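You operate a simulated robot arm through the tools that you are given. There is no shell and no other tool. Be economical: measure what you need, move in short steps, check, and stop when the job is done.

You are at the controls of a simulated robot arm. One attempt, no reset.

## Task
Rub-test the blue swatch with the green knob pad, rubs as ticketed.
Fine: pad in the holder, swatch clamped on the seat; one swing of the crank over and back is one rub.
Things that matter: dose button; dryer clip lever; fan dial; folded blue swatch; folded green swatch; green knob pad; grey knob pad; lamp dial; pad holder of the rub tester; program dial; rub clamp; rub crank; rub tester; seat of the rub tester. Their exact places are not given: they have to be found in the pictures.

It is judged by the outcome, as a careful person would: the job done as asked, and still so three seconds after it is handed in. It fails if anything else is knocked over, pushed out of place, dropped, spilled or broken.

## Robot
A 6-joint arm with a two-finger gripper on a trunk, on a base that drives. Base frame: it is fixed to the floor where the robot stands at the start and does not move with it; the origin is under the middle of the robot, x ahead of it, y to its left, z up. Readings come in mm, rad, newtons and seconds.
It reaches about 1063 mm from its shoulder. Its first joint turns from -1.152 to 1.152 rad. Places, roughly: dose button [0, -1500, 900]; dryer clip lever [900, 500, 1000]; fan dial [800, 700, 1000]; folded blue swatch (9x6x3 cm) [600, -200, 900]; folded green swatch (9x6x3 cm) [600, -700, 900]; lamp dial [800, -800, 1000]; pad holder of the rub tester [800, -400, 1000]; program dial [200, -1500, 1000]; rub clamp [900, -200, 1000]; rub crank [600, -500, 1000]; rub tester [800, -400, 1000]; seat of the rub tester [800, -200, 900]; top-up dial [100, -1500, 1000]. Payload 2.45 kg.
Tool frame: the origin (TCP) lies between the finger pads and is the grasp point; the fingertips stand 26 mm ahead of it; z points along the fingers, y is the line along which they close. The gripper opens to 96 mm. The gripper's body begins 69 mm behind the TCP.
Orientation is that of the tool frame in the base frame, as [roll, pitch, yaw] about the fixed x, y, z axes, in that order (R = Rz(yaw) Ry(pitch) Rx(roll)). With the fingers straight down and closing along the base's y, the tool's x points along the base's -x, its y along +y and its z along -z.

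## Interface
- The arm moves only by the tool arm_command. Its argument "steps" is a list of rows, each a list of 7 numbers: the opening in per cent of the stroke, from 0 (shut) to 100 (fully open), then the shift along the base's x, y, z in cm, then the turn, a rotation vector about the base's x, y, z in rad. In form: [[jaw, dx, dy, dz, ax, ay, az], ...]. A call has 1 to 10 rows; each row shifts and turns the commanded pose from where the row before left it. A row lasts 0.2 s, in which the tool goes at most 50 mm and 0.15 rad; a call with a longer step from one row to the next is refused whole, and so is a gripper value outside its range. Where a pose cannot be reached the arm comes as near as it can. A force on the tool above 80 N (or 10 N above the force at the start of the call, whichever is more), or a blocked arm, ends the call early, and 0.2 s more pass. Each finger halts on what it meets, pressing with about 26 N; the grip force reading is that of the motor and also rises with nothing between the fingers. The clock runs only during rows and for 0.2 s after the last one: add rows that do not move to give the fingers time. It gives the time, the measured TCP pose, the force on the tool (base axes), the opening and the grip force at its end, in the units of the frame above (readings bear some noise), with the torque about the TCP (base axes, N m) and any sound that the robot's microphone picked up.
- Cameras (640 x 400 px; columns grow to the right, rows downward): "scene" is now at [415.1, 98.3, 1487]; the picture's right is [-0.95, -0.30, 0.00], its down [-0.15, 0.47, -0.87] and it looks along [0.26, -0.83, -0.50] (base axes); focal length 214 px, centre (320, 200). "wrist" rides on the gripper at [82, 3, -98] in the tool frame; the picture's right is [-0.04, 1.00, 0.00], its down [-0.73, -0.03, -0.68] and it looks along [-0.68, -0.03, 0.73] (tool axes); focal length 256 px, centre (320, 200).
- camera(camera): a new picture of that camera. The clock stands still meanwhile.
- roll_base(legs): drives the robot by 1 to 6 legs, each [ahead, left, turn to the left] in mm, mm and rad, along the robot's own axes; the way and the turn of a leg run together, so that a leg with both is an arc; at most 1500 mm and 3.142 rad a leg. The arm and the cameras ride along, it lands a little off, and it stops where it bumps. It gives what a move gives.
- head_to(pan, tilt): turns the head with the scene camera to pan (to the left, within 2.496 rad either way) and tilt (down, from -0.506 to 1.204), counted from straight ahead of the robot. It gives what a move gives.
- probe_pixels(camera, pixels): there is no depth. For up to 12 entries [column, row, z] of the newest picture of that camera ("zoom" is the newest enlarged one), the place [x, y] in the base frame at which the ray of that pixel passes the height z, good to about 3 mm. The clock stands still meanwhile.
- close_up(camera, box): a new picture of the part [left, top, right, bottom] of that camera's present view, enlarged. The clock stands still meanwhile.
- close_job(): hands the job in; it is judged then, once.

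Keep the steps short. Do not move on a guess: measure, check each grasp and each placing, and mend mistakes. In all there are 80 turns and 68 pictures (those below and enlarged ones count). Leave the gripper open and the arm clear of the work at the hand-in unless told otherwise, and finish with a single line.

The tools are called by a JSON object that holds its "op" and its "data". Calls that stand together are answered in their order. arm_command: Moves the arm, as the interface text tells. Its arguments: {"type":"object","properties":{"steps":{"type":"array","items":{"type":"array","items":{"type":"number"}}}},"required":["steps"]} The other tools are called the same way: roll_base (legs) drives the base; head_to (pan, tilt) turns the head that bears the scene camera; camera (camera) takes a picture; probe_pixels (camera, pixels) gives the place at which the rays of pixels pass given heights; close_up (camera, box) takes an enlarged picture of a part of a camera's view; close_job () hands the job in.

At the start:

```text
time_s: 0.0
tcp_pos: [383.7, 15.7, 1380.9]
ee_rot: [-3.14, -0.002, -3.141]
contact_force: [-0.1, 0.2, 0.4]
wrist_torque: [-0.01, -0.01, 0.02]
gripper_width: 95.9
gripper_force: 0.1
robot x, y, heading: [-1.9, -0.7, -0.004]
head pan, tilt: [-1.267, 0.52]
```

scene: 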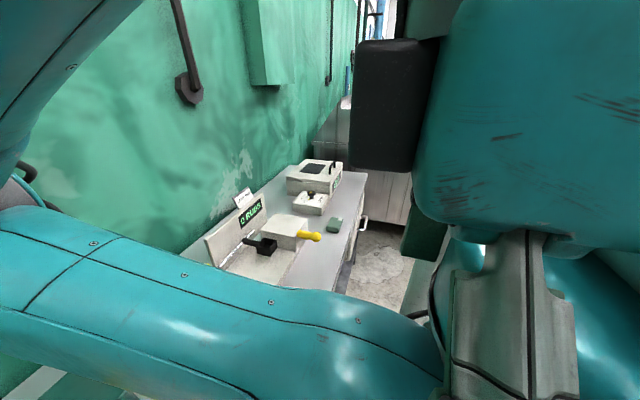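
wrist: 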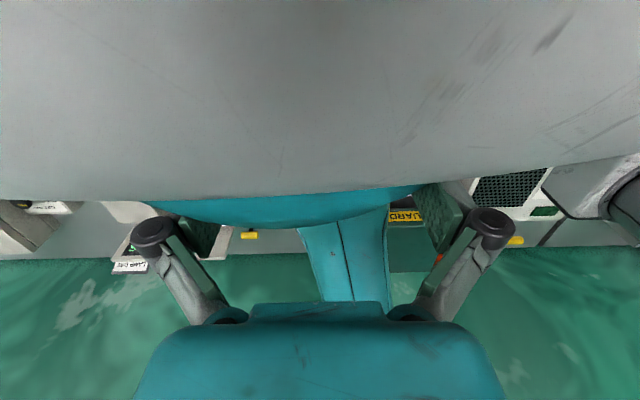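

The scene view shows a tester with a display at about (250,213), but the arm blocks most of it. I'll turn the head toward the bench ahead-right.

{"op": "head_to", "data": {"pan": -0.6, "tilt": 0.75}}

{"op": "camera", "data": {"camera": "scene"}}

```text
time_s: 1.0
tcp_pos: [382.7, 14.3, 1380.1]
ee_rot: [-3.141, -0.001, -3.14]
contact_force: [0.6, 0.8, 0.0]
wrist_torque: [0.01, 0.0, -0.02]
gripper_width: 96.0
gripper_force: 0.1
robot x, y, heading: [2.7, 2.1, 0.0]
head pan, tilt: [-0.6, 0.75]
```

```text
65 pictures are left
```

scene: 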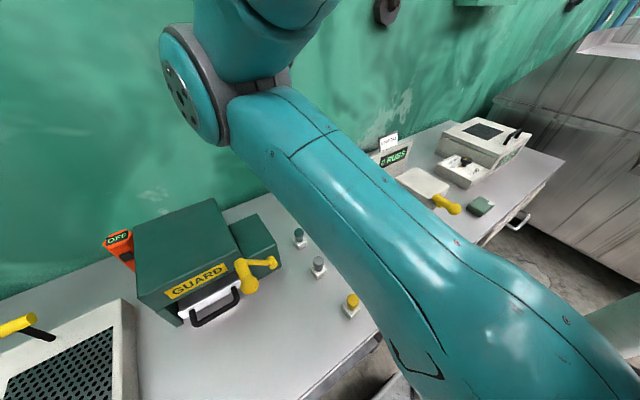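

The arm blocks the middle of the bench. I'll swing the TCP left to clear the view.

{"op": "arm_command", "data": {"steps": [[100, 2, 4.5, 0, 0, 0, 0], [100, 2, 4.5, 0, 0, 0, 0], [100, 2, 4.5, 0, 0, 0, 0], [100, 2, 4.5, 0, 0, 0, 0], [100, 2, 4.5, 0, 0, 0, 0], [100, 2, 4.5, 0, 0, 0, 0], [100, 2, 4.5, 0, 0, 0, 0], [100, 0, 4.5, 0, 0, 0, 0]]}}

{"op": "camera", "data": {"camera": "scene"}}

```text
time_s: 1.4
tcp_pos: [387.8, 31.9, 1373.4]
ee_rot: [-3.121, 0.02, 3.117]
contact_force: [15.8, -0.9, 1.9]
wrist_torque: [-0.2, 0.72, 0.82]
gripper_width: 96.2
gripper_force: 0.1
out of reach, approached as far as the arm can: row 1
robot x, y, heading: [1.5, 0.6, 0.005]
head pan, tilt: [-0.6, 0.75]
stopped in row 1: the force on the tool passed its limit at 252 N (the readings are from after the stop); the commanded pose is now the measured one
```

```text
64 pictures are left
```

scene: 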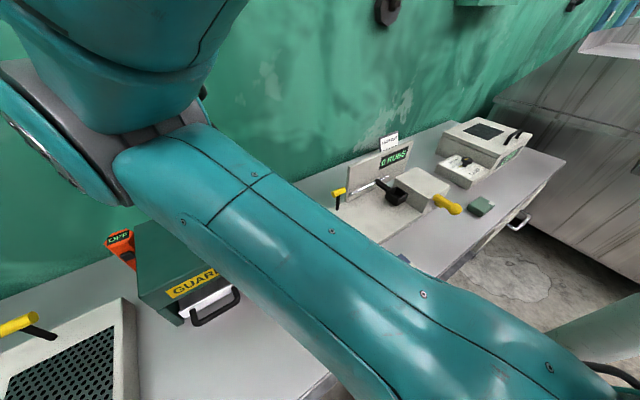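

The gripper is probably touching the head (252 N, out of reach). I'll back off to the right and go down, away from the head.

{"op": "arm_command", "data": {"steps": [[100, 0, -1, -1, 0, 0, 0], [100, 0, -2, -2, 0, 0, 0], [100, 0, -2, -3, 0, 0, 0], [100, 1, -2, -3, 0, 0, 0]]}}

{"op": "camera", "data": {"camera": "scene"}}

{"op": "camera", "data": {"camera": "wrist"}}

```text
time_s: 1.7
tcp_pos: [387.0, 30.4, 1373.5]
ee_rot: [-3.121, 0.018, 3.118]
contact_force: [2.6, 2.8, 6.1]
wrist_torque: [-0.36, 0.54, -0.28]
gripper_width: 96.1
gripper_force: 0.0
robot x, y, heading: [0.7, -0.2, -0.004]
head pan, tilt: [-0.6, 0.75]
stopped in row 1: the force on the tool passed its limit at 106 N (the readings are from after the stop); the commanded pose is now the measured one
```

```text
63 pictures are left
```

scene: 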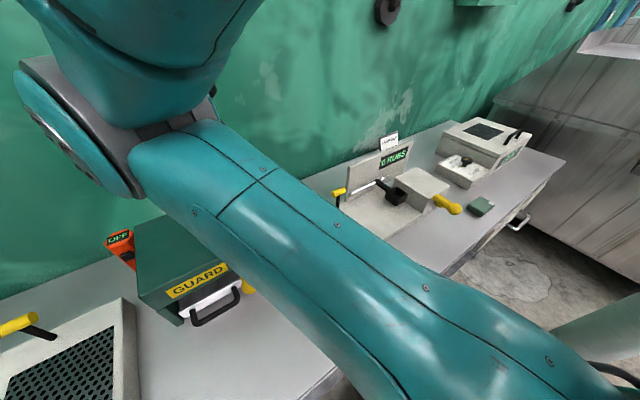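

```text
62 pictures are left
```

wrist: 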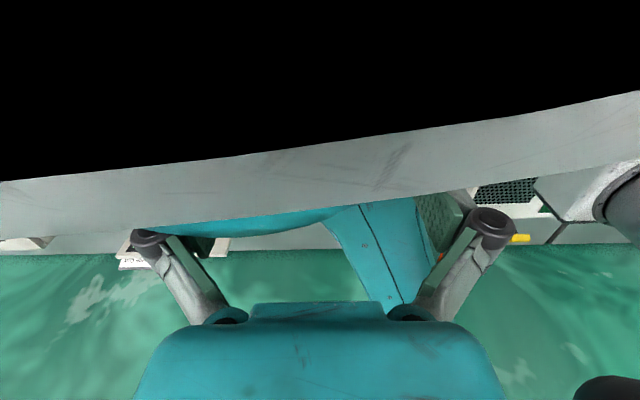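

The camera on the back of the hand is pressed into the grey trunk, so the way out is straight ahead (+x).

{"op": "arm_command", "data": {"steps": [[100, 1, 0, 0, 0, 0, 0], [100, 2, -0.5, 0, 0, 0, 0], [100, 2, -0.5, 0, 0, 0, 0], [100, 2, -0.5, 0, 0, 0, 0]]}}

{"op": "camera", "data": {"camera": "wrist"}}

```text
time_s: 2.7
tcp_pos: [388.0, 30.2, 1372.9]
ee_rot: [-3.122, 0.019, 3.118]
contact_force: [4.3, 5.3, 10.6]
wrist_torque: [-0.52, 1.07, -0.22]
gripper_width: 95.8
gripper_force: 0.1
out of reach, approached as far as the arm can: row 1, 2, 3, 4
robot x, y, heading: [1.5, 1.3, -0.003]
head pan, tilt: [-0.6, 0.75]
```

```text
61 pictures are left
```

wrist: 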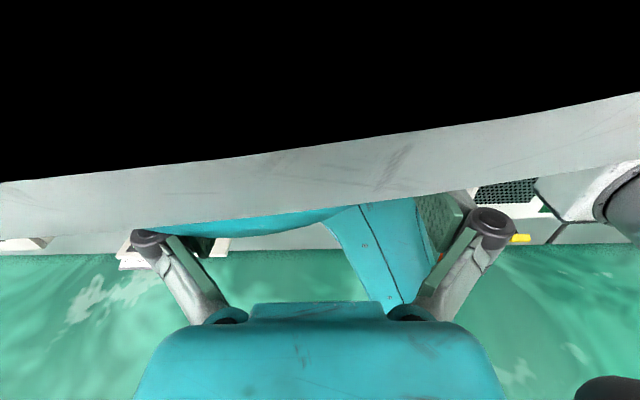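

+x isn't reachable from this folded pose. I'll go back toward the start pose, which was contact-free (right and up).

{"op": "arm_command", "data": {"steps": [[100, -0.1, -0.7, 0.4, 0, 0, 0], [100, -0.2, -0.8, 0.4, 0, 0, 0]]}}

```text
time_s: 3.3
tcp_pos: [382.9, 15.3, 1380.5]
ee_rot: [-3.121, 0.023, 3.125]
contact_force: [60.5, 17.8, 4.2]
wrist_torque: [-1.13, 1.81, 2.32]
gripper_width: 85.3
gripper_force: 0.0
out of reach, approached as far as the arm can: row 1
robot x, y, heading: [-1.3, 4.0, 0.005]
head pan, tilt: [-0.6, 0.75]
```

It has nearly reached the start position, but one finger is pushed in (85 mm). I'll take pictures.

{"op": "camera", "data": {"camera": "wrist"}}

{"op": "camera", "data": {"camera": "scene"}}

```text
60 pictures are left
```

wrist: 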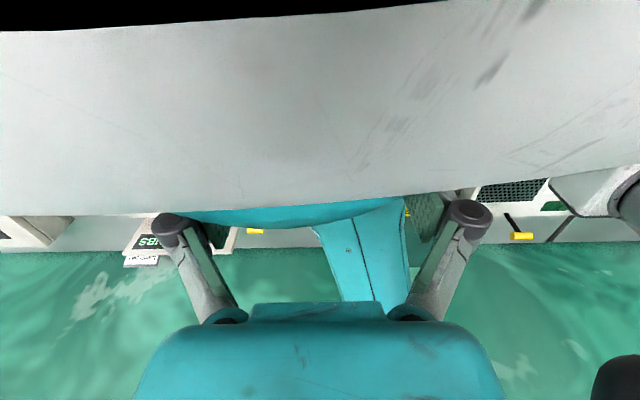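

```text
59 pictures are left
```

scene: 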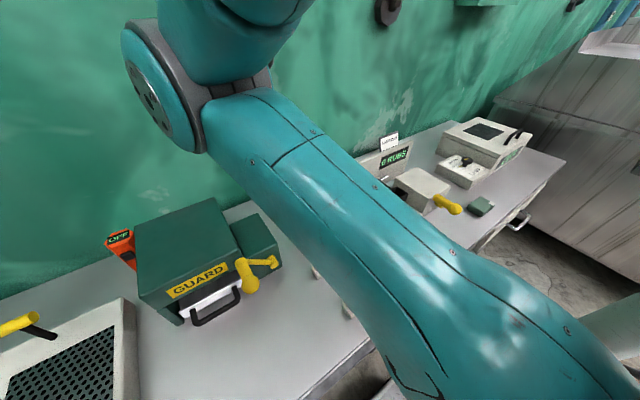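

Now the arm points ahead again and the trunk is pushing the hand forward. I'll step straight ahead (+x) in small steps.

{"op": "arm_command", "data": {"steps": [[100, 0.5, 0, 0, 0, 0, 0], [100, 1, 0, 0, 0, 0, 0], [100, 1, 0, 0, 0, 0, 0], [100, 1.5, 0, 0, 0, 0, 0], [100, 2, 0, 0, 0, 0, 0]]}}

```text
time_s: 4.5
tcp_pos: [384.1, 13.1, 1375.1]
ee_rot: [-3.116, 0.006, 3.116]
contact_force: [-17.8, 21.4, 72.9]
wrist_torque: [-2.18, 5.15, -2.07]
gripper_width: 95.7
gripper_force: 0.1
out of reach, approached as far as the arm can: row 2, 3, 4, 5
robot x, y, heading: [-3.0, -3.3, 0.001]
head pan, tilt: [-0.6, 0.75]
```

Now there's 73 N upward on the tool, so the fingers rest on the arm's own link below. I'll lift.

{"op": "arm_command", "data": {"steps": [[100, 0, 0, 1, 0, 0, 0], [100, 0, 0, 1.5, 0, 0, 0], [100, 0, 0, 2, 0, 0, 0]]}}

{"op": "camera", "data": {"camera": "wrist"}}

```text
time_s: 5.4
tcp_pos: [378.4, 10.3, 1406.4]
ee_rot: [-3.119, 0.037, 3.13]
contact_force: [0.2, 0.3, -0.1]
wrist_torque: [0.02, -0.02, -0.03]
gripper_width: 96.0
gripper_force: 0.1
out of reach, approached as far as the arm can: row 2, 3
robot x, y, heading: [0.4, 0.9, -0.004]
head pan, tilt: [-0.6, 0.75]
stopped in row 3: the force on the tool passed its limit at 110 N (the readings are from after the stop); the commanded pose is now the measured one
```

```text
58 pictures are left
```

wrist: 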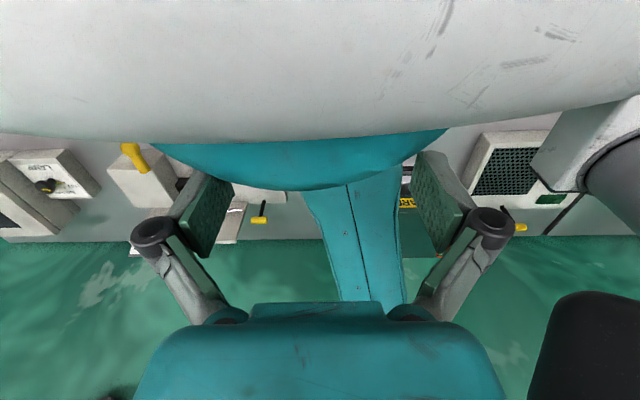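

No contact now; the hand hovers above the shoulder. I'll try going ahead again from this height.

{"op": "arm_command", "data": {"steps": [[100, 1, 0, 0, 0, 0, 0], [100, 2, 0, 0, 0, 0, 0], [100, 2, 0, 0, 0, 0, 0], [100, 2, 0, 0, 0, 0, 0]]}}

```text
time_s: 6.4
tcp_pos: [378.5, 10.2, 1407.7]
ee_rot: [-3.118, 0.037, 3.129]
contact_force: [-0.2, -0.3, 0.2]
wrist_torque: [0.01, 0.02, 0.03]
gripper_width: 96.0
gripper_force: 0.0
out of reach, approached as far as the arm can: row 1, 2, 3, 4
robot x, y, heading: [0.1, -1.1, 0.004]
head pan, tilt: [-0.6, 0.75]
```

Nothing moved, so a joint is at its limit. I'll test which direction is free by tilting the fingers forward while moving ahead.

{"op": "arm_command", "data": {"steps": [[100, 1, 0, 0, 0, -0.12, 0], [100, 1, 0, 0, 0, -0.12, 0], [100, 1, 0, 0, 0, -0.12, 0]]}}

{"op": "arm_command", "data": {"steps": [[100, 0, 0, 1, 0, 0, 0], [100, 1, 0, 1, 0, 0, 0], [100, 1, 0, 1, 0, 0, 0]]}}

```text
time_s: 6.7
tcp_pos: [375.9, 8.4, 1405.8]
ee_rot: [-3.102, 0.098, -3.137]
contact_force: [-2.5, -23.3, -6.7]
wrist_torque: [0.48, 0.16, 0.16]
gripper_width: 96.1
gripper_force: 0.2
out of reach, approached as far as the arm can: row 1
robot x, y, heading: [-1.5, -1.5, -0.0]
head pan, tilt: [-0.6, 0.75]
stopped in row 1: the force on the tool passed its limit at 128 N (the readings are from after the stop); the commanded pose is now the measured one
```

```text
time_s: 7.5
tcp_pos: [376.8, 9.6, 1405.9]
ee_rot: [-3.103, 0.097, -3.138]
contact_force: [-1.7, -46.8, -12.9]
wrist_torque: [1.06, -0.09, 0.48]
gripper_width: 96.2
gripper_force: 0.0
out of reach, approached as far as the arm can: row 1, 2, 3
robot x, y, heading: [-0.7, -0.4, 0.004]
head pan, tilt: [-0.6, 0.75]
```

The tool reads −47 N in y, so something on the left (likely the head's camera box) is blocking it. I'll turn the head left, away from the hand.

{"op": "head_to", "data": {"pan": 0.9, "tilt": 0.3}}

{"op": "camera", "data": {"camera": "wrist"}}

```text
time_s: 9.1
tcp_pos: [376.4, 10.3, 1405.4]
ee_rot: [-3.103, 0.097, -3.136]
contact_force: [-9.9, -51.3, -19.2]
wrist_torque: [1.35, -0.39, 0.16]
gripper_width: 96.2
gripper_force: 0.4
robot x, y, heading: [1.6, -2.2, 0.003]
head pan, tilt: [0.901, 0.3]
```

```text
57 pictures are left
```

wrist: 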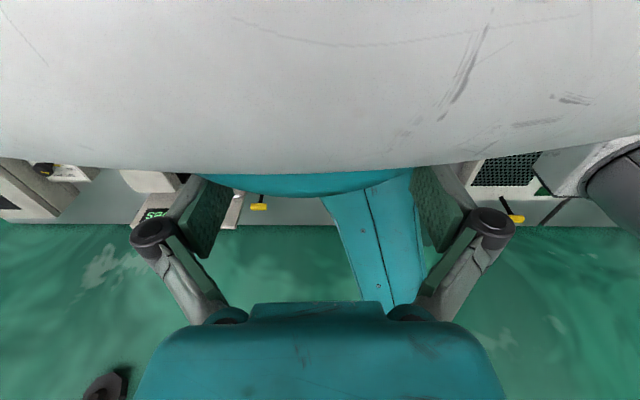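

The head box has left the view. I'll try up-and-ahead, easing right.

{"op": "arm_command", "data": {"steps": [[100, 0.5, -0.5, 0.5, 0, 0, 0], [100, 1, -0.5, 1, 0, 0, 0], [100, 1.5, 0, 1, 0, 0, 0], [100, 2, 0, 1, 0, 0, 0]]}}

{"op": "head_to", "data": {"pan": 0.5, "tilt": 0.3}}

{"op": "camera", "data": {"camera": "scene"}}

```text
time_s: 10.1
tcp_pos: [377.2, 9.7, 1405.1]
ee_rot: [-3.102, 0.098, -3.136]
contact_force: [-11.1, -50.9, -17.2]
wrist_torque: [1.26, -0.32, 0.14]
gripper_width: 96.2
gripper_force: 0.1
out of reach, approached as far as the arm can: row 1, 2, 3, 4
robot x, y, heading: [2.5, -1.4, 0.002]
head pan, tilt: [0.901, 0.3]
```

```text
time_s: 11.0
tcp_pos: [376.6, 10.3, 1405.1]
ee_rot: [-3.103, 0.098, -3.137]
contact_force: [-7.8, -47.5, -11.5]
wrist_torque: [1.05, -0.28, 0.18]
gripper_width: 96.1
gripper_force: 0.5
robot x, y, heading: [-0.9, 2.4, 0.001]
head pan, tilt: [0.499, 0.3]
```

```text
56 pictures are left
```

scene: 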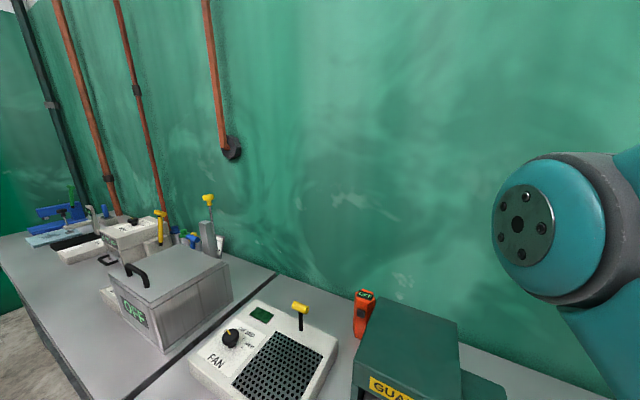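

I need to see how the hand is trapped, so I'll turn the head to its original pan and view the arm itself.

{"op": "head_to", "data": {"pan": -1.4, "tilt": 0.25}}

{"op": "camera", "data": {"camera": "scene"}}

```text
time_s: 12.9
tcp_pos: [376.8, 9.6, 1404.5]
ee_rot: [-3.105, 0.098, -3.137]
contact_force: [-2.3, -41.0, -1.9]
wrist_torque: [0.5, -0.05, 0.38]
gripper_width: 96.3
gripper_force: 0.3
robot x, y, heading: [1.8, 0.7, -0.001]
head pan, tilt: [-1.4, 0.25]
```

```text
55 pictures are left
```

scene: 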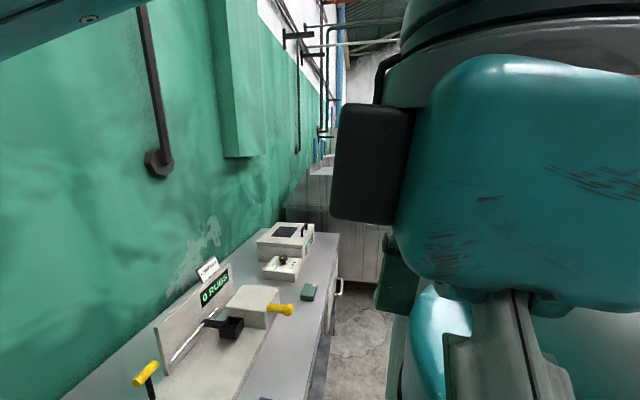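

The hand sits right beside the head/neck. I'll undo the tilt and drop slightly, back towards the contact-free state.

{"op": "arm_command", "data": {"steps": [[100, 0, 0, -0.5, 0, 0.05, 0], [100, 0, 0, -0.5, 0, 0.05, 0]]}}

{"op": "arm_command", "data": {"steps": [[100, 0.5, -1, 0, 0, 0, 0], [100, 0.5, -1, 0, 0, 0, 0]]}}

```text
time_s: 13.5
tcp_pos: [375.9, 11.3, 1394.0]
ee_rot: [-3.109, -0.002, -3.138]
contact_force: [5.8, 0.9, 3.9]
wrist_torque: [-0.17, -0.07, 0.27]
gripper_width: 96.0
gripper_force: 0.0
robot x, y, heading: [1.9, 3.1, 0.006]
head pan, tilt: [-1.4, 0.25]
```

```text
time_s: 14.1
tcp_pos: [381.6, -9.2, 1393.2]
ee_rot: [-3.105, -0.004, -3.137]
contact_force: [-0.6, 0.8, 0.2]
wrist_torque: [-0.01, 0.01, -0.02]
gripper_width: 96.0
gripper_force: 0.1
out of reach, approached as far as the arm can: row 2
robot x, y, heading: [-2.6, -2.2, 0.007]
head pan, tilt: [-1.4, 0.25]
```

That freed it (0 N). I'll continue to the right, level.

{"op": "arm_command", "data": {"steps": [[100, 0, -1, 0, 0, 0, 0], [100, 0, -1, 0, 0, 0, 0], [100, 0, -1.5, 0, 0, 0, 0]]}}

{"op": "camera", "data": {"camera": "wrist"}}

```text
time_s: 14.6
tcp_pos: [381.9, -21.3, 1391.9]
ee_rot: [-3.115, 0.012, 3.135]
contact_force: [8.3, 0.2, 1.0]
wrist_torque: [0.01, -0.04, -0.36]
gripper_width: 95.7
gripper_force: 0.1
out of reach, approached as far as the arm can: row 2
robot x, y, heading: [-0.5, -0.4, 0.007]
head pan, tilt: [-1.4, 0.25]
stopped in row 2: the force on the tool passed its limit at 101 N (the readings are from after the stop); the commanded pose is now the measured one
```

```text
54 pictures are left
```

wrist: 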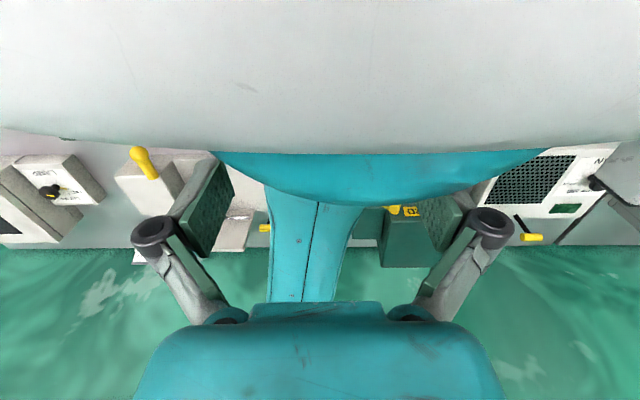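

The back of the hand is touching the trunk. Tilting the fingertips back should move the hand body forward and ease the wrist bend.

{"op": "arm_command", "data": {"steps": [[100, 0, 0.3, 0, 0, 0.05, 0], [100, 0.2, 0, 0, 0, 0.1, 0], [100, 0.5, 0, 0, 0, 0.1, 0]]}}

{"op": "arm_command", "data": {"steps": [[100, 1, 0, 0, 0, 0, 0], [100, 1, 0, 0, 0, 0, 0], [100, 1, 0, 0, 0, 0, 0]]}}

```text
time_s: 15.4
tcp_pos: [387.6, -18.5, 1392.8]
ee_rot: [-3.114, -0.24, 3.134]
contact_force: [-1.0, 0.5, 0.2]
wrist_torque: [0.02, -0.03, -0.04]
gripper_width: 96.1
gripper_force: 0.1
robot x, y, heading: [-0.8, -2.7, 0.003]
head pan, tilt: [-1.4, 0.25]
```

```text
time_s: 16.2
tcp_pos: [406.0, -19.1, 1390.8]
ee_rot: [-3.114, -0.239, 3.134]
contact_force: [-0.4, 0.2, 0.0]
wrist_torque: [-0.02, -0.02, -0.04]
gripper_width: 96.2
gripper_force: 0.0
out of reach, approached as far as the arm can: row 3
robot x, y, heading: [-0.8, 3.3, 0.004]
head pan, tilt: [-1.4, 0.25]
```

That works: reach opens up with a back-tilt, so the wrist bend is the limit. I'll look at the arm geometry before going on.

{"op": "head_to", "data": {"pan": -0.3, "tilt": 0.1}}

{"op": "camera", "data": {"camera": "scene"}}

```text
time_s: 17.5
tcp_pos: [406.0, -17.5, 1391.2]
ee_rot: [-3.114, -0.24, 3.134]
contact_force: [-0.5, 1.2, 0.6]
wrist_torque: [0.04, 0.02, 0.02]
gripper_width: 95.9
gripper_force: 0.1
robot x, y, heading: [1.3, 0.9, -0.0]
head pan, tilt: [-0.3, 0.099]
```

```text
53 pictures are left
```

scene: 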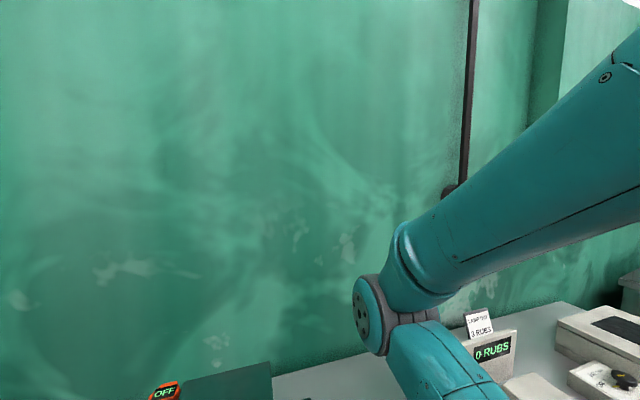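

I can see the arm is folded: elbow ahead, forearm coming back up, hand bent back down. I'll unfold by tilting back while moving ahead.

{"op": "arm_command", "data": {"steps": [[100, 1, 0, 0.5, 0, 0.12, 0], [100, 1.5, 0, 0.5, 0, 0.12, 0], [100, 1.5, 0, 0.5, 0, 0.12, 0], [100, 1.5, 0, 0.5, 0, 0.12, 0]]}}

{"op": "camera", "data": {"camera": "scene"}}

```text
time_s: 18.5
tcp_pos: [462.2, -15.5, 1413.1]
ee_rot: [-3.109, -0.723, 3.133]
contact_force: [0.0, -1.5, -0.1]
wrist_torque: [-0.01, -0.05, -0.02]
gripper_width: 96.0
gripper_force: 0.1
robot x, y, heading: [5.0, -0.1, 0.0]
head pan, tilt: [-0.3, 0.099]
```

```text
52 pictures are left
```

scene: 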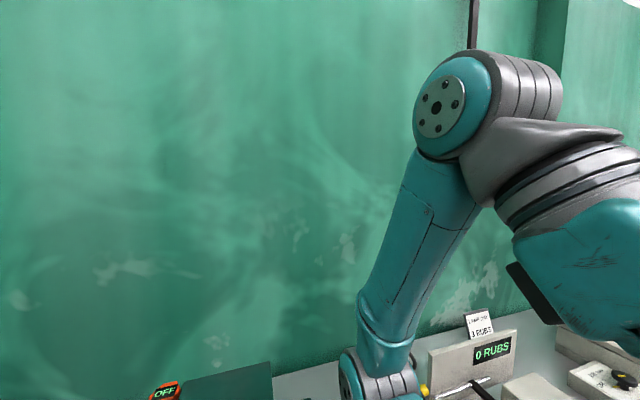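

Now I can see elbow, forearm and wrist clearly. To unfold fully I need room ahead, so I'll check behind the robot before backing off.

{"op": "head_to", "data": {"pan": 2.49, "tilt": 0.5}}

{"op": "camera", "data": {"camera": "scene"}}

```text
time_s: 21.0
tcp_pos: [463.5, -15.7, 1411.5]
ee_rot: [-3.112, -0.719, 3.134]
contact_force: [0.4, 0.3, 0.7]
wrist_torque: [0.0, 0.03, -0.01]
gripper_width: 96.0
gripper_force: 0.0
robot x, y, heading: [1.8, 0.8, -0.004]
head pan, tilt: [2.491, 0.499]
```

```text
51 pictures are left
```

scene: 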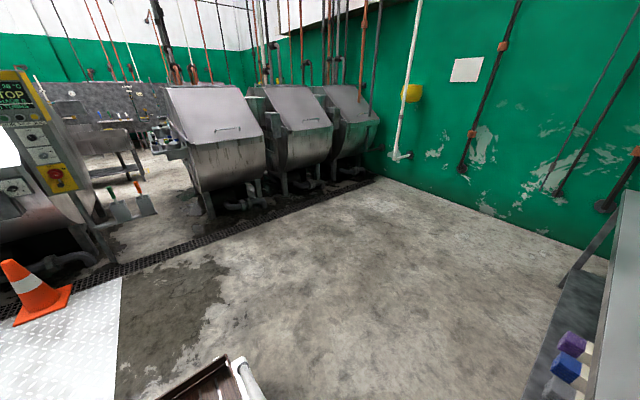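

Left-behind is open floor, but there's something dark at (230,380) near the robot's back. I'll look over the right side too.

{"op": "head_to", "data": {"pan": 2.49, "tilt": 1.15}}

{"op": "camera", "data": {"camera": "scene"}}

```text
time_s: 22.0
tcp_pos: [462.5, -15.9, 1413.0]
ee_rot: [-3.111, -0.72, 3.131]
contact_force: [-1.6, -0.5, -0.5]
wrist_torque: [0.01, -0.01, 0.0]
gripper_width: 95.9
gripper_force: 0.2
robot x, y, heading: [-0.5, 3.6, 0.002]
head pan, tilt: [2.491, 1.15]
```

```text
50 pictures are left
```

scene: 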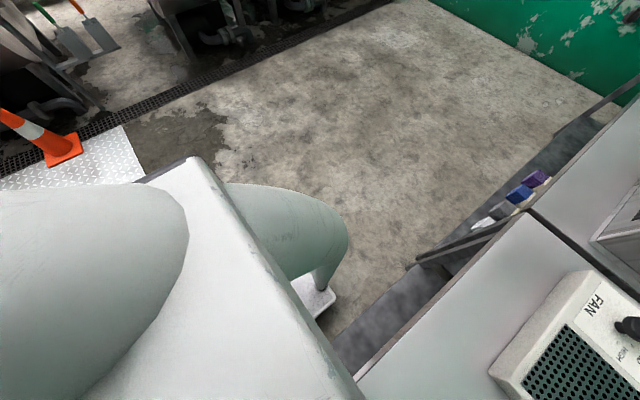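

The white shape is the robot's own trunk, and the floor behind is clear. I'll back off 300 mm.

{"op": "roll_base", "data": {"legs": [[-300, 0, 0]]}}

{"op": "head_to", "data": {"pan": -0.3, "tilt": 0.2}}

{"op": "arm_command", "data": {"steps": [[100, 3, 0, 0.5, 0, 0.0, 0], [100, 3, 0, 0.5, 0, 0.1, 0], [100, 3, 0, 1, 0, 0.1, 0], [100, 3, 0, 1, 0, 0.1, 0], [100, 3, 0, 1, 0, 0.1, 0], [100, 3, 0, 1, 0, 0.1, 0]]}}

{"op": "camera", "data": {"camera": "scene"}}

```text
time_s: 24.0
tcp_pos: [168.7, -22.6, 1412.6]
ee_rot: [-3.11, -0.717, 3.116]
contact_force: [-0.4, 0.9, -0.4]
wrist_torque: [0.03, -0.02, 0.02]
gripper_width: 95.9
gripper_force: 0.0
robot x, y, heading: [-295.4, 0.7, -0.017]
head pan, tilt: [2.491, 1.15]
```

```text
time_s: 26.5
tcp_pos: [169.3, -22.1, 1411.9]
ee_rot: [-3.11, -0.72, 3.117]
contact_force: [-0.3, 0.0, 0.3]
wrist_torque: [0.0, -0.01, 0.01]
gripper_width: 96.1
gripper_force: 0.1
robot x, y, heading: [-293.4, 3.1, -0.012]
head pan, tilt: [-0.3, 0.201]
```

```text
time_s: 27.9
tcp_pos: [309.5, -21.7, 1468.2]
ee_rot: [-3.075, -1.224, 3.086]
contact_force: [0.4, 0.6, 0.6]
wrist_torque: [-0.01, -0.02, -0.01]
gripper_width: 96.0
gripper_force: 0.0
out of reach, approached as far as the arm can: row 1, 2, 3, 4, 6
robot x, y, heading: [-297.8, -1.9, -0.013]
head pan, tilt: [-0.3, 0.201]
```

```text
49 pictures are left
```

scene: 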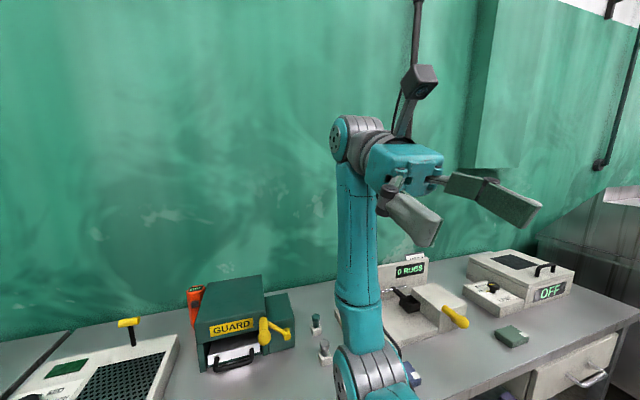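

Now the arm is in full view. The hand points back at me, so I'll keep rotating it about the wrist, up and over.

{"op": "arm_command", "data": {"steps": [[100, -1.2, 0, 3.3, 0, 0.14, 0], [100, -0.7, 0, 3.4, 0, 0.14, 0], [100, -0.2, 0, 3.5, 0, 0.14, 0], [100, 0.2, 0, 3.5, 0, 0.14, 0], [100, 0.7, 0, 3.4, 0, 0.14, 0], [100, 1.2, 0, 3.3, 0, 0.14, 0], [100, 1.6, 0, 3.1, 0, 0.14, 0], [100, 2.1, 0, 2.8, 0, 0.14, 0], [100, 2.4, 0, 2.5, 0, 0.14, 0], [100, 2.8, 0, 2.2, 0, 0.14, 0]]}}

{"op": "camera", "data": {"camera": "scene"}}

```text
time_s: 30.1
tcp_pos: [400.9, -21.3, 1777.2]
ee_rot: [0.005, -0.52, 0.021]
contact_force: [0.6, 0.1, -0.2]
wrist_torque: [-0.04, -0.02, 0.03]
gripper_width: 96.2
gripper_force: 0.0
robot x, y, heading: [-289.6, 2.6, -0.013]
head pan, tilt: [-0.3, 0.201]
```

```text
48 pictures are left
```

scene: 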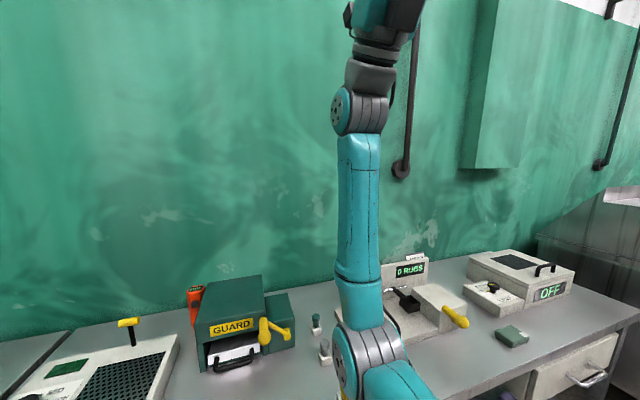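

Everything is reachable now. I'll keep rotating the hand forward over the wrist.

{"op": "arm_command", "data": {"steps": [[100, 3.0, 0, 1.8, 0, 0.14, 0], [100, 3.2, 0, 1.3, 0, 0.14, 0], [100, 3.4, 0, 0.8, 0, 0.14, 0], [100, 3.5, 0, 0.4, 0, 0.14, 0], [100, 3.5, 0, -0.1, 0, 0.14, 0], [100, 3.4, 0, -0.6, 0, 0.14, 0], [100, 3.3, 0, -1.1, 0, 0.14, 0], [100, 3.1, 0, -1.5, 0, 0.14, 0]]}}

{"op": "arm_command", "data": {"steps": [[100, 2, 0, 3.5, 0, 0, 0], [100, 2, 0, 3.5, 0, 0, 0], [100, 2, 0, 3.5, 0, 0, 0], [100, 2, 0, 3.5, 0, 0, 0], [100, 2, 0, 3.5, 0, 0, 0], [100, 2, 0, 3.5, 0, 0, 0], [100, 2, 0, 3.5, 0, 0, 0], [100, 2, 0, 3.5, 0, 0, 0]]}}

{"op": "camera", "data": {"camera": "scene"}}

```text
time_s: 31.9
tcp_pos: [650.8, -17.9, 1791.5]
ee_rot: [0.009, 0.548, 0.021]
contact_force: [-0.3, -0.3, 0.4]
wrist_torque: [0.03, 0.01, 0.02]
gripper_width: 95.9
gripper_force: 0.0
out of reach, approached as far as the arm can: row 5
robot x, y, heading: [-296.5, 2.4, -0.016]
head pan, tilt: [-0.3, 0.201]
```

```text
time_s: 33.7
tcp_pos: [757.5, -13.3, 2004.1]
ee_rot: [0.01, 0.549, 0.02]
contact_force: [0.3, 0.1, -0.5]
wrist_torque: [0.01, -0.08, -0.04]
gripper_width: 96.2
gripper_force: 0.1
out of reach, approached as far as the arm can: row 6, 7, 8
robot x, y, heading: [-292.9, 2.1, -0.02]
head pan, tilt: [-0.3, 0.201]
```

```text
47 pictures are left
```

scene: 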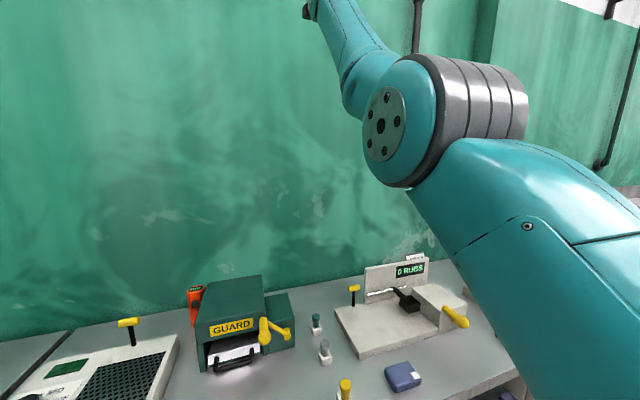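

The arm is stretched nearly straight, up and ahead. I'll now sweep it clockwise (ahead and down), which should carry the elbow over to the high side.

{"op": "arm_command", "data": {"steps": [[100, 2.2, 0, -3.2, 0, 0.05, 0], [100, 2.2, 0, -3.4, 0, 0.05, 0], [100, 1.8, 0, -3.6, 0, 0.05, 0], [100, 1.4, 0, -4, 0, 0.05, 0], [100, 1, 0, -4, 0, 0.05, 0]]}}

{"op": "camera", "data": {"camera": "scene"}}

```text
time_s: 34.9
tcp_pos: [833.4, -14.6, 1834.0]
ee_rot: [0.018, 0.795, 0.026]
contact_force: [-0.7, -0.3, 0.3]
wrist_torque: [0.02, 0.13, 0.0]
gripper_width: 96.0
gripper_force: 0.0
out of reach, approached as far as the arm can: row 2, 3
robot x, y, heading: [-296.6, 0.4, -0.017]
head pan, tilt: [-0.3, 0.201]
```

```text
46 pictures are left
```

scene: 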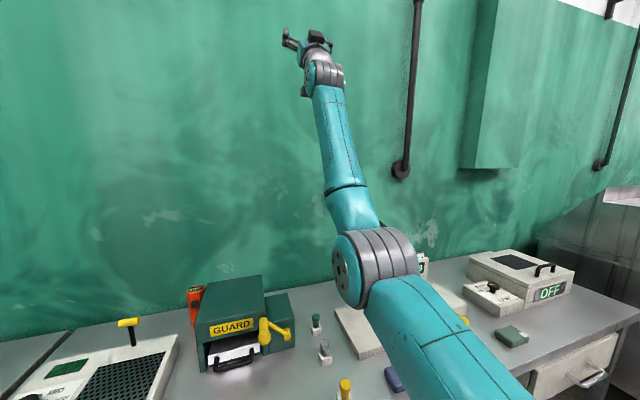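

The elbow joint seems not to invert, but from the poses I can compute the links: shoulder at about robot x+326, z 1226, links 410/400, hand 250. Working with the arm nearly stretched is fine if the base stands back. I'll back off another 200 mm, then bring the hand over and down.

{"op": "roll_base", "data": {"legs": [[-200, 0, 0.015]]}}

{"op": "arm_command", "data": {"steps": [[100, 2, 0, -4, 0, 0.13, 0], [100, 2, 0, -4.3, 0, 0.13, 0], [100, 1.5, 0, -4.5, 0, 0.13, 0], [100, 0.5, 0, -4.8, 0, 0.13, 0], [100, 0, 0, -4.9, 0, 0.13, 0], [100, 0, 0, -4.9, 0, 0.13, 0], [100, -0.5, 0, -4.9, 0, 0.13, 0], [100, -1, 0, -4.8, 0, 0.13, 0], [100, -1.5, 0, -4.5, 0, 0.13, 0], [100, -2, 0, -4, 0, 0.13, 0]]}}

{"op": "camera", "data": {"camera": "scene"}}

```text
time_s: 36.5
tcp_pos: [643.3, 9.5, 1833.5]
ee_rot: [0.017, 0.798, 0.049]
contact_force: [0.4, -1.0, -0.9]
wrist_torque: [0.02, 0.01, -0.01]
gripper_width: 95.8
gripper_force: 0.1
robot x, y, heading: [-485.9, 6.6, 0.012]
head pan, tilt: [-0.3, 0.201]
```

```text
time_s: 38.7
tcp_pos: [648.9, 8.5, 1376.0]
ee_rot: [3.066, 1.04, 3.074]
contact_force: [-0.7, -0.3, 0.7]
wrist_torque: [0.01, 0.0, -0.02]
gripper_width: 96.2
gripper_force: 0.0
robot x, y, heading: [-486.2, -0.3, 0.008]
head pan, tilt: [-0.3, 0.201]
```

```text
45 pictures are left
```

scene: 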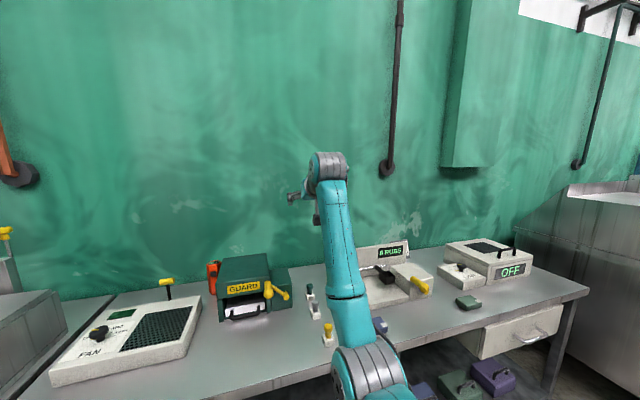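

Working well; the hand is now 30° below level. I'll continue to straight down while stretching out and lowering to about z 1100.

{"op": "arm_command", "data": {"steps": [[100, 1.2, 0, -4.7, 0, 0.13, 0], [100, 1.0, 0, -4.8, 0, 0.13, 0], [100, 0.8, 0, -4.8, 0, 0.13, 0], [100, 0.5, 0, -4.5, 0, 0.13, 0], [100, -2, 0, -2.5, 0, 0.13, 0], [100, -2.2, 0, -2.3, 0, 0.13, 0], [100, -2.5, 0, -2, 0, 0.13, 0], [100, -2.5, 0, -1.5, 0, 0.135, 0]]}}

{"op": "camera", "data": {"camera": "scene"}}

{"op": "camera", "data": {"camera": "wrist"}}

```text
time_s: 40.5
tcp_pos: [628.7, 10.5, 1100.4]
ee_rot: [3.127, -0.004, 3.109]
contact_force: [-0.7, 0.5, 0.5]
wrist_torque: [-0.02, -0.02, 0.0]
gripper_width: 95.7
gripper_force: 0.0
out of reach, approached as far as the arm can: row 7, 8
robot x, y, heading: [-486.2, 6.2, 0.015]
head pan, tilt: [-0.3, 0.201]
```

```text
44 pictures are left
```

scene: 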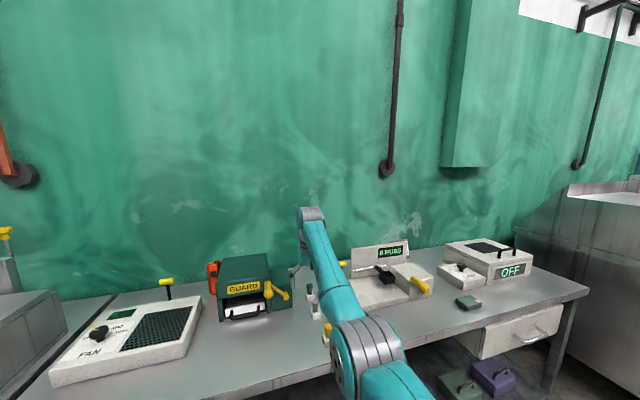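

```text
43 pictures are left
```

wrist: 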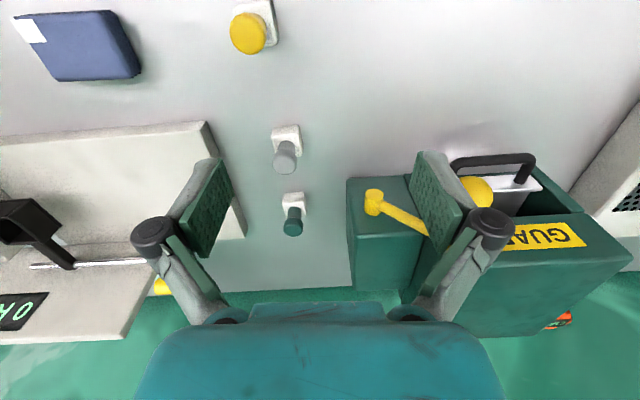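

The hand is straight down with a good view of the bench. I'll zoom in on the tester (ticket and pads) and probe the wrist pixels of the pads, (285,155) grey and (293,225) green, and the swatch (85,45).

{"op": "close_up", "data": {"camera": "scene", "box": [290, 220, 450, 320]}}

{"op": "probe_pixels", "data": {"camera": "wrist", "pixels": [[293, 228, 880], [293, 228, 900], [293, 228, 940], [285, 160, 900], [285, 160, 940], [85, 45, 900], [248, 35, 900], [293, 205, 880], [200, 130, 880], [40, 205, 1000], [10, 315, 1000], [160, 285, 950]]}}

```text
4.00 times, centred on (370, 270) of scene
```

zoom: 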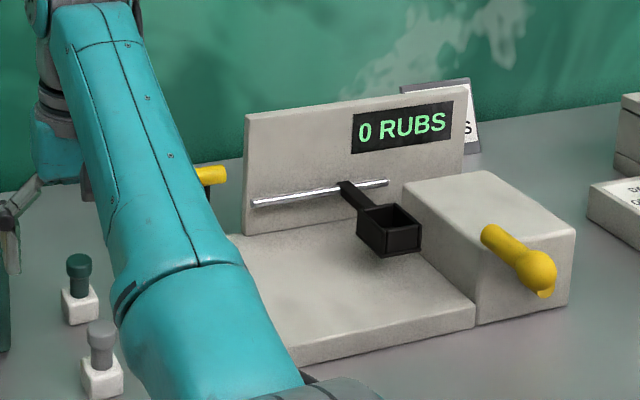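

```text
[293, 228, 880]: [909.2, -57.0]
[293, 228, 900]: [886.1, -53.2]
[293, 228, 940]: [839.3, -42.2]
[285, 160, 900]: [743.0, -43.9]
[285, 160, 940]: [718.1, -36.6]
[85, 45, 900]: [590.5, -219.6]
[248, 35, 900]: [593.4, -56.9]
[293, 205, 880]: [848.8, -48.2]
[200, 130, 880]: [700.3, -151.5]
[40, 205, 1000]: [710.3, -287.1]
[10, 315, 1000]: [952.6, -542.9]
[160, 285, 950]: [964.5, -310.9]
```

Pads stand on white blocks as knobs, the black cup is the pad holder, and the yellow ball-handled lever is the crank. To fix heights, I'll probe the same points in the zoom.

{"op": "probe_pixels", "data": {"camera": "zoom", "pixels": [[78, 262, 900], [78, 262, 950], [82, 322, 860], [82, 322, 880], [82, 322, 900], [102, 328, 900], [102, 328, 950], [104, 395, 880], [476, 328, 880], [388, 215, 950], [388, 215, 1000], [533, 262, 1000]]}}

{"op": "close_up", "data": {"camera": "wrist", "box": [240, 110, 340, 250]}}

```text
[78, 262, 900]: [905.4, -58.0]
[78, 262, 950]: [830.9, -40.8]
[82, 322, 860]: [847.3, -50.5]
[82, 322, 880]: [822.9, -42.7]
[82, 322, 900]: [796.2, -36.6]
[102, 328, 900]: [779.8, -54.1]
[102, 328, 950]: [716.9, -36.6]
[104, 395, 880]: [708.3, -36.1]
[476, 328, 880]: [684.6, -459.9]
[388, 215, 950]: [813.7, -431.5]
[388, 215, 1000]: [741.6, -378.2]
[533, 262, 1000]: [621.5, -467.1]
```

```text
2.86 times, centred on (290, 180) of wrist
```

zoom: 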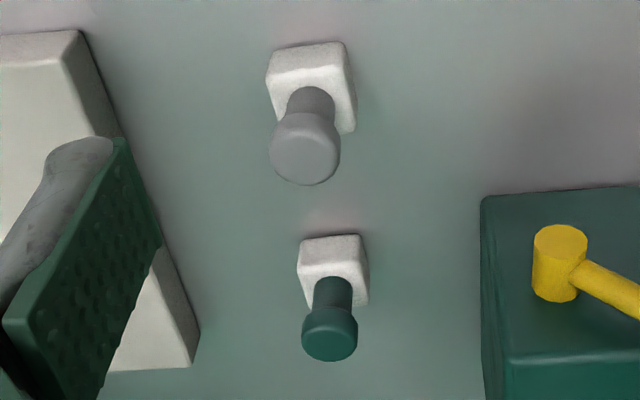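

I'll compare the near bottom edges of the pad blocks in both views to get the table height.

{"op": "probe_pixels", "data": {"camera": "wrist", "pixels": [[293.5, 193, 860], [293.5, 193, 880], [293.5, 193, 900], [285, 126, 860], [285, 126, 880], [285, 126, 900], [293.5, 229, 950], [293.5, 229, 960], [281.4, 165, 950], [281.4, 165, 960]]}}

{"op": "close_up", "data": {"camera": "scene", "box": [296, 276, 328, 322]}}

```text
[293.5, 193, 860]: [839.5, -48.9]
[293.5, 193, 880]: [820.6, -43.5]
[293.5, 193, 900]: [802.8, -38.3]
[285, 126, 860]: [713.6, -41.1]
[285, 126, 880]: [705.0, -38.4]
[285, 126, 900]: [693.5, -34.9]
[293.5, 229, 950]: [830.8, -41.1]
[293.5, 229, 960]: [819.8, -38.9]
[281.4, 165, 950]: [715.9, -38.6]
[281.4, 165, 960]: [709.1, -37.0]
```

```text
8.70 times, centred on (312, 299) of scene
```

zoom: 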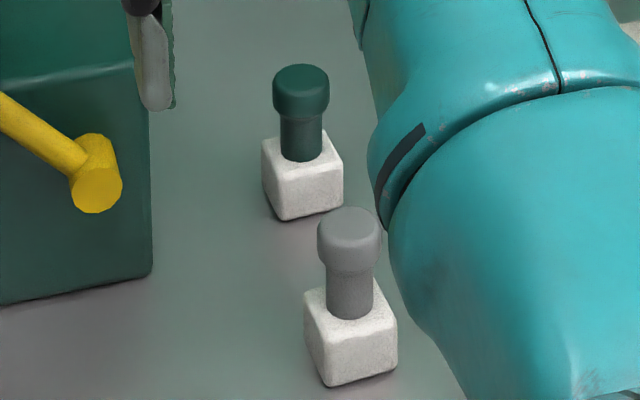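

The two views agree: table z≈877, green knob top at (831,−41,950), grey knob at (717,−38). The swatch is at about (590,−220). I'll roll right 210 mm to bring the hand over it and view the tester.

{"op": "roll_base", "data": {"legs": [[0, -215, 0]]}}

{"op": "camera", "data": {"camera": "wrist"}}

{"op": "camera", "data": {"camera": "scene"}}

```text
time_s: 42.1
tcp_pos: [631.7, -200.5, 1101.6]
ee_rot: [3.127, -0.002, 3.108]
contact_force: [0.2, 0.1, 0.0]
wrist_torque: [0.0, 0.0, -0.02]
gripper_width: 96.3
gripper_force: 0.1
robot x, y, heading: [-484.1, -204.0, 0.008]
head pan, tilt: [-0.3, 0.201]
```

```text
39 pictures are left
```

wrist: 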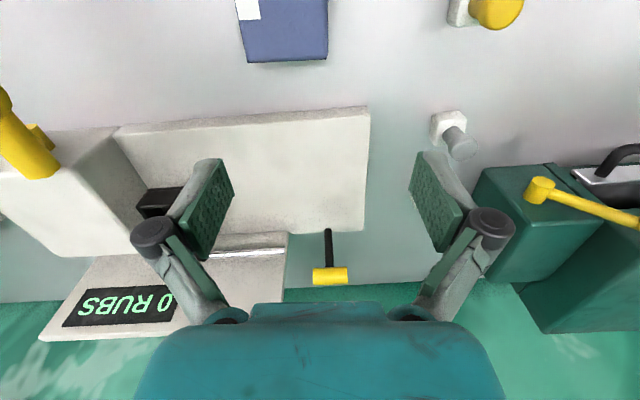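

```text
38 pictures are left
```

scene: 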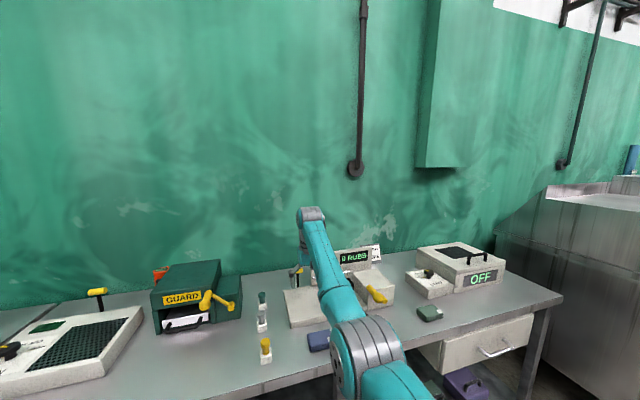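

I'll zoom in on the ticket, clamp lever and plate.

{"op": "close_up", "data": {"camera": "scene", "box": [360, 240, 392, 260]}}

{"op": "close_up", "data": {"camera": "wrist", "box": [90, 90, 400, 290]}}

```text
16.00 times, centred on (376, 250) of scene
```

zoom: 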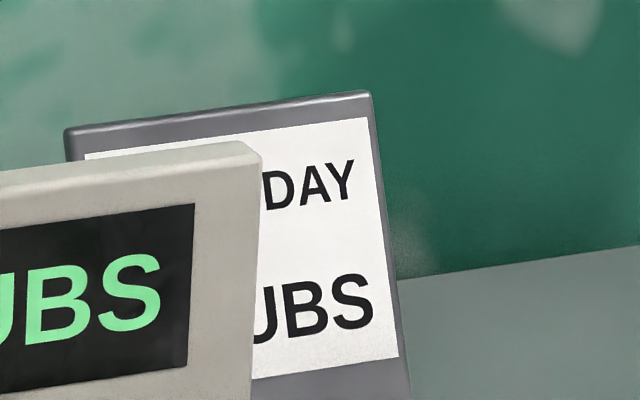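

```text
2.00 times, centred on (245, 190) of wrist
```

zoom: 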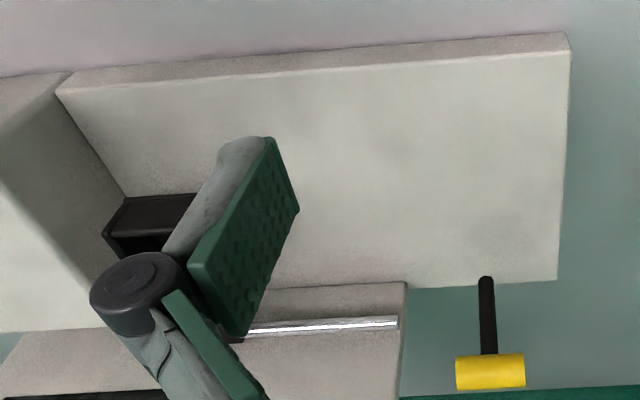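

The ticket reads "…DAY … RUBS"; earlier frames showed "3 RUBS", which I'll confirm later. Now I'll measure the plate and clamp and zoom the scene on them.

{"op": "close_up", "data": {"camera": "scene", "box": [270, 240, 398, 320]}}

{"op": "probe_pixels", "data": {"camera": "wrist", "pixels": [[370, 107, 877], [370, 114, 895], [370, 114, 905], [370, 114, 915], [364, 230, 900], [327.5, 229, 905], [330, 275, 980], [330, 275, 1000], [246, 61, 905], [328, 60, 905], [242, 18, 905], [328, 10, 905]]}}

```text
5.00 times, centred on (334, 280) of scene
```

zoom: 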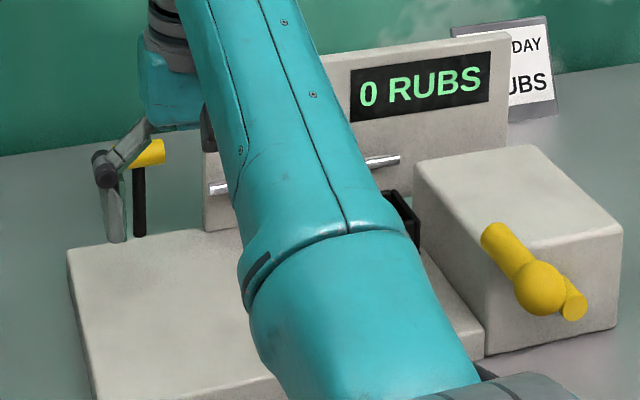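

```text
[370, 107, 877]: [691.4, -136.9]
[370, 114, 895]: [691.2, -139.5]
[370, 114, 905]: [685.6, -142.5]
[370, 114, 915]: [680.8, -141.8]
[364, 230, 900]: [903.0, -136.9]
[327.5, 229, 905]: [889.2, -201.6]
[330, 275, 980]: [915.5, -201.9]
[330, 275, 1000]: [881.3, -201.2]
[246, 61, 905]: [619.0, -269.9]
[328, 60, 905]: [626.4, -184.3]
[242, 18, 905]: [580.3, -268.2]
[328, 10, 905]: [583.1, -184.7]
```

I'll probe the plate's back-left corner (68,250) and the T-bar (148,152) in the zoom, to cross with the wrist rays.

{"op": "probe_pixels", "data": {"camera": "zoom", "pixels": [[68, 250, 890], [68, 250, 900], [68, 250, 910], [68, 250, 920], [148, 152, 980], [148, 152, 1000], [139, 235, 900], [139, 235, 920], [540, 285, 1000], [540, 285, 980], [540, 285, 960]]}}

{"op": "probe_pixels", "data": {"camera": "wrist", "pixels": [[364, 230, 890], [364, 230, 910], [364, 230, 920], [330, 275, 990], [20, 150, 960], [20, 150, 1000], [20, 150, 980]]}}

```text
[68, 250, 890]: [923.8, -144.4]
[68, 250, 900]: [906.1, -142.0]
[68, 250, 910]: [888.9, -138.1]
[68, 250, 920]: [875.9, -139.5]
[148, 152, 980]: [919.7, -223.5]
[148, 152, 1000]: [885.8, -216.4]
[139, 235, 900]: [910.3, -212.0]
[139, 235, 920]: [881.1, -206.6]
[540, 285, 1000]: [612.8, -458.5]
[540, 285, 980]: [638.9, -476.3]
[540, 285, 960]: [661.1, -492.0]
```

```text
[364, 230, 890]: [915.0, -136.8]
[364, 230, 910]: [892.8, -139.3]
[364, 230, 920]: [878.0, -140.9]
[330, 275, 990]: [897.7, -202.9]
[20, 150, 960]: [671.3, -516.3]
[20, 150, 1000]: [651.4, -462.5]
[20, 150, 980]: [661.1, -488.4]
```

Plate top is about z 907 and the clamp post is at (895,−202). Swatch centre is about (592,−227), turned ~5°. I'll turn the gripper 90° to grip its 6 cm side and move over it.

{"op": "arm_command", "data": {"steps": [[100, -0.4, -0.27, 0, 0, 0, 0.1499], [100, -0.4, -0.27, 0, 0, 0, 0.1499], [100, -0.4, -0.27, 0, 0, 0, 0.1499], [100, -0.4, -0.27, 0, 0, 0, 0.1499], [100, -0.4, -0.27, 0, 0, 0, 0.1499], [100, -0.4, -0.27, 0, 0, 0, 0.1499], [100, -0.4, -0.27, 0, 0, 0, 0.1499], [100, -0.4, -0.27, 0, 0, 0, 0.1499], [100, -0.4, -0.27, 0, 0, 0, 0.1499], [100, -0.4, -0.27, 0, 0, 0, 0.1499]]}}

{"op": "camera", "data": {"camera": "wrist"}}

```text
time_s: 44.3
tcp_pos: [630.3, -225.9, 1095.4]
ee_rot: [3.124, -0.001, -1.672]
contact_force: [0.3, 0.2, 0.3]
wrist_torque: [0.0, 0.01, 0.0]
gripper_width: 96.0
gripper_force: 0.1
out of reach, approached as far as the arm can: row 1, 2, 3, 4, 5, 6, 7, 8, 9, 10
robot x, y, heading: [-484.8, -206.5, 0.007]
head pan, tilt: [-0.3, 0.201]
```

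```text
34 pictures are left
```

wrist: 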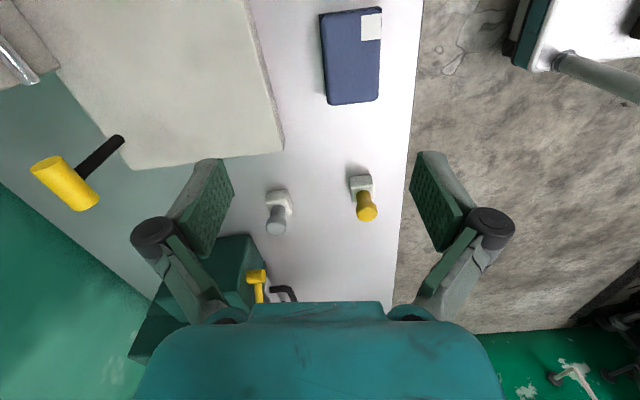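

The hand-down reach is limited close in, so I'll use the base for that. First I'll measure the swatch corners in this view.

{"op": "probe_pixels", "data": {"camera": "wrist", "pixels": [[320, 14, 907], [381, 8, 907], [380, 99, 907], [327, 104, 907]]}}

```text
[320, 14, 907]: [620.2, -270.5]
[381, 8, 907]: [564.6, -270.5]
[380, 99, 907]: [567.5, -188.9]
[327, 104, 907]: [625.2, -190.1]
```

Swatch centre is (594.5,−230), angle about −0.05. I'll drive back 36 mm and trim the angle.

{"op": "roll_base", "data": {"legs": [[-36, -4, 0]]}}

{"op": "arm_command", "data": {"steps": [[100, 0, 0, -3, 0, 0, 0.05], [100, 0, 0, -4, 0, 0, 0]]}}

```text
time_s: 45.2
tcp_pos: [593.7, -230.3, 1094.7]
ee_rot: [3.125, -0.001, -1.677]
contact_force: [0.2, 0.3, -0.2]
wrist_torque: [-0.04, -0.03, 0.0]
gripper_width: 96.1
gripper_force: 0.1
robot x, y, heading: [-521.3, -211.6, 0.004]
head pan, tilt: [-0.3, 0.201]
```

```text
time_s: 45.8
tcp_pos: [594.4, -230.4, 1022.8]
ee_rot: [3.127, -0.003, -1.625]
contact_force: [-0.6, 1.6, 0.6]
wrist_torque: [0.0, -0.02, 0.03]
gripper_width: 96.0
gripper_force: 0.0
robot x, y, heading: [-520.6, -207.8, 0.006]
head pan, tilt: [-0.3, 0.201]
```

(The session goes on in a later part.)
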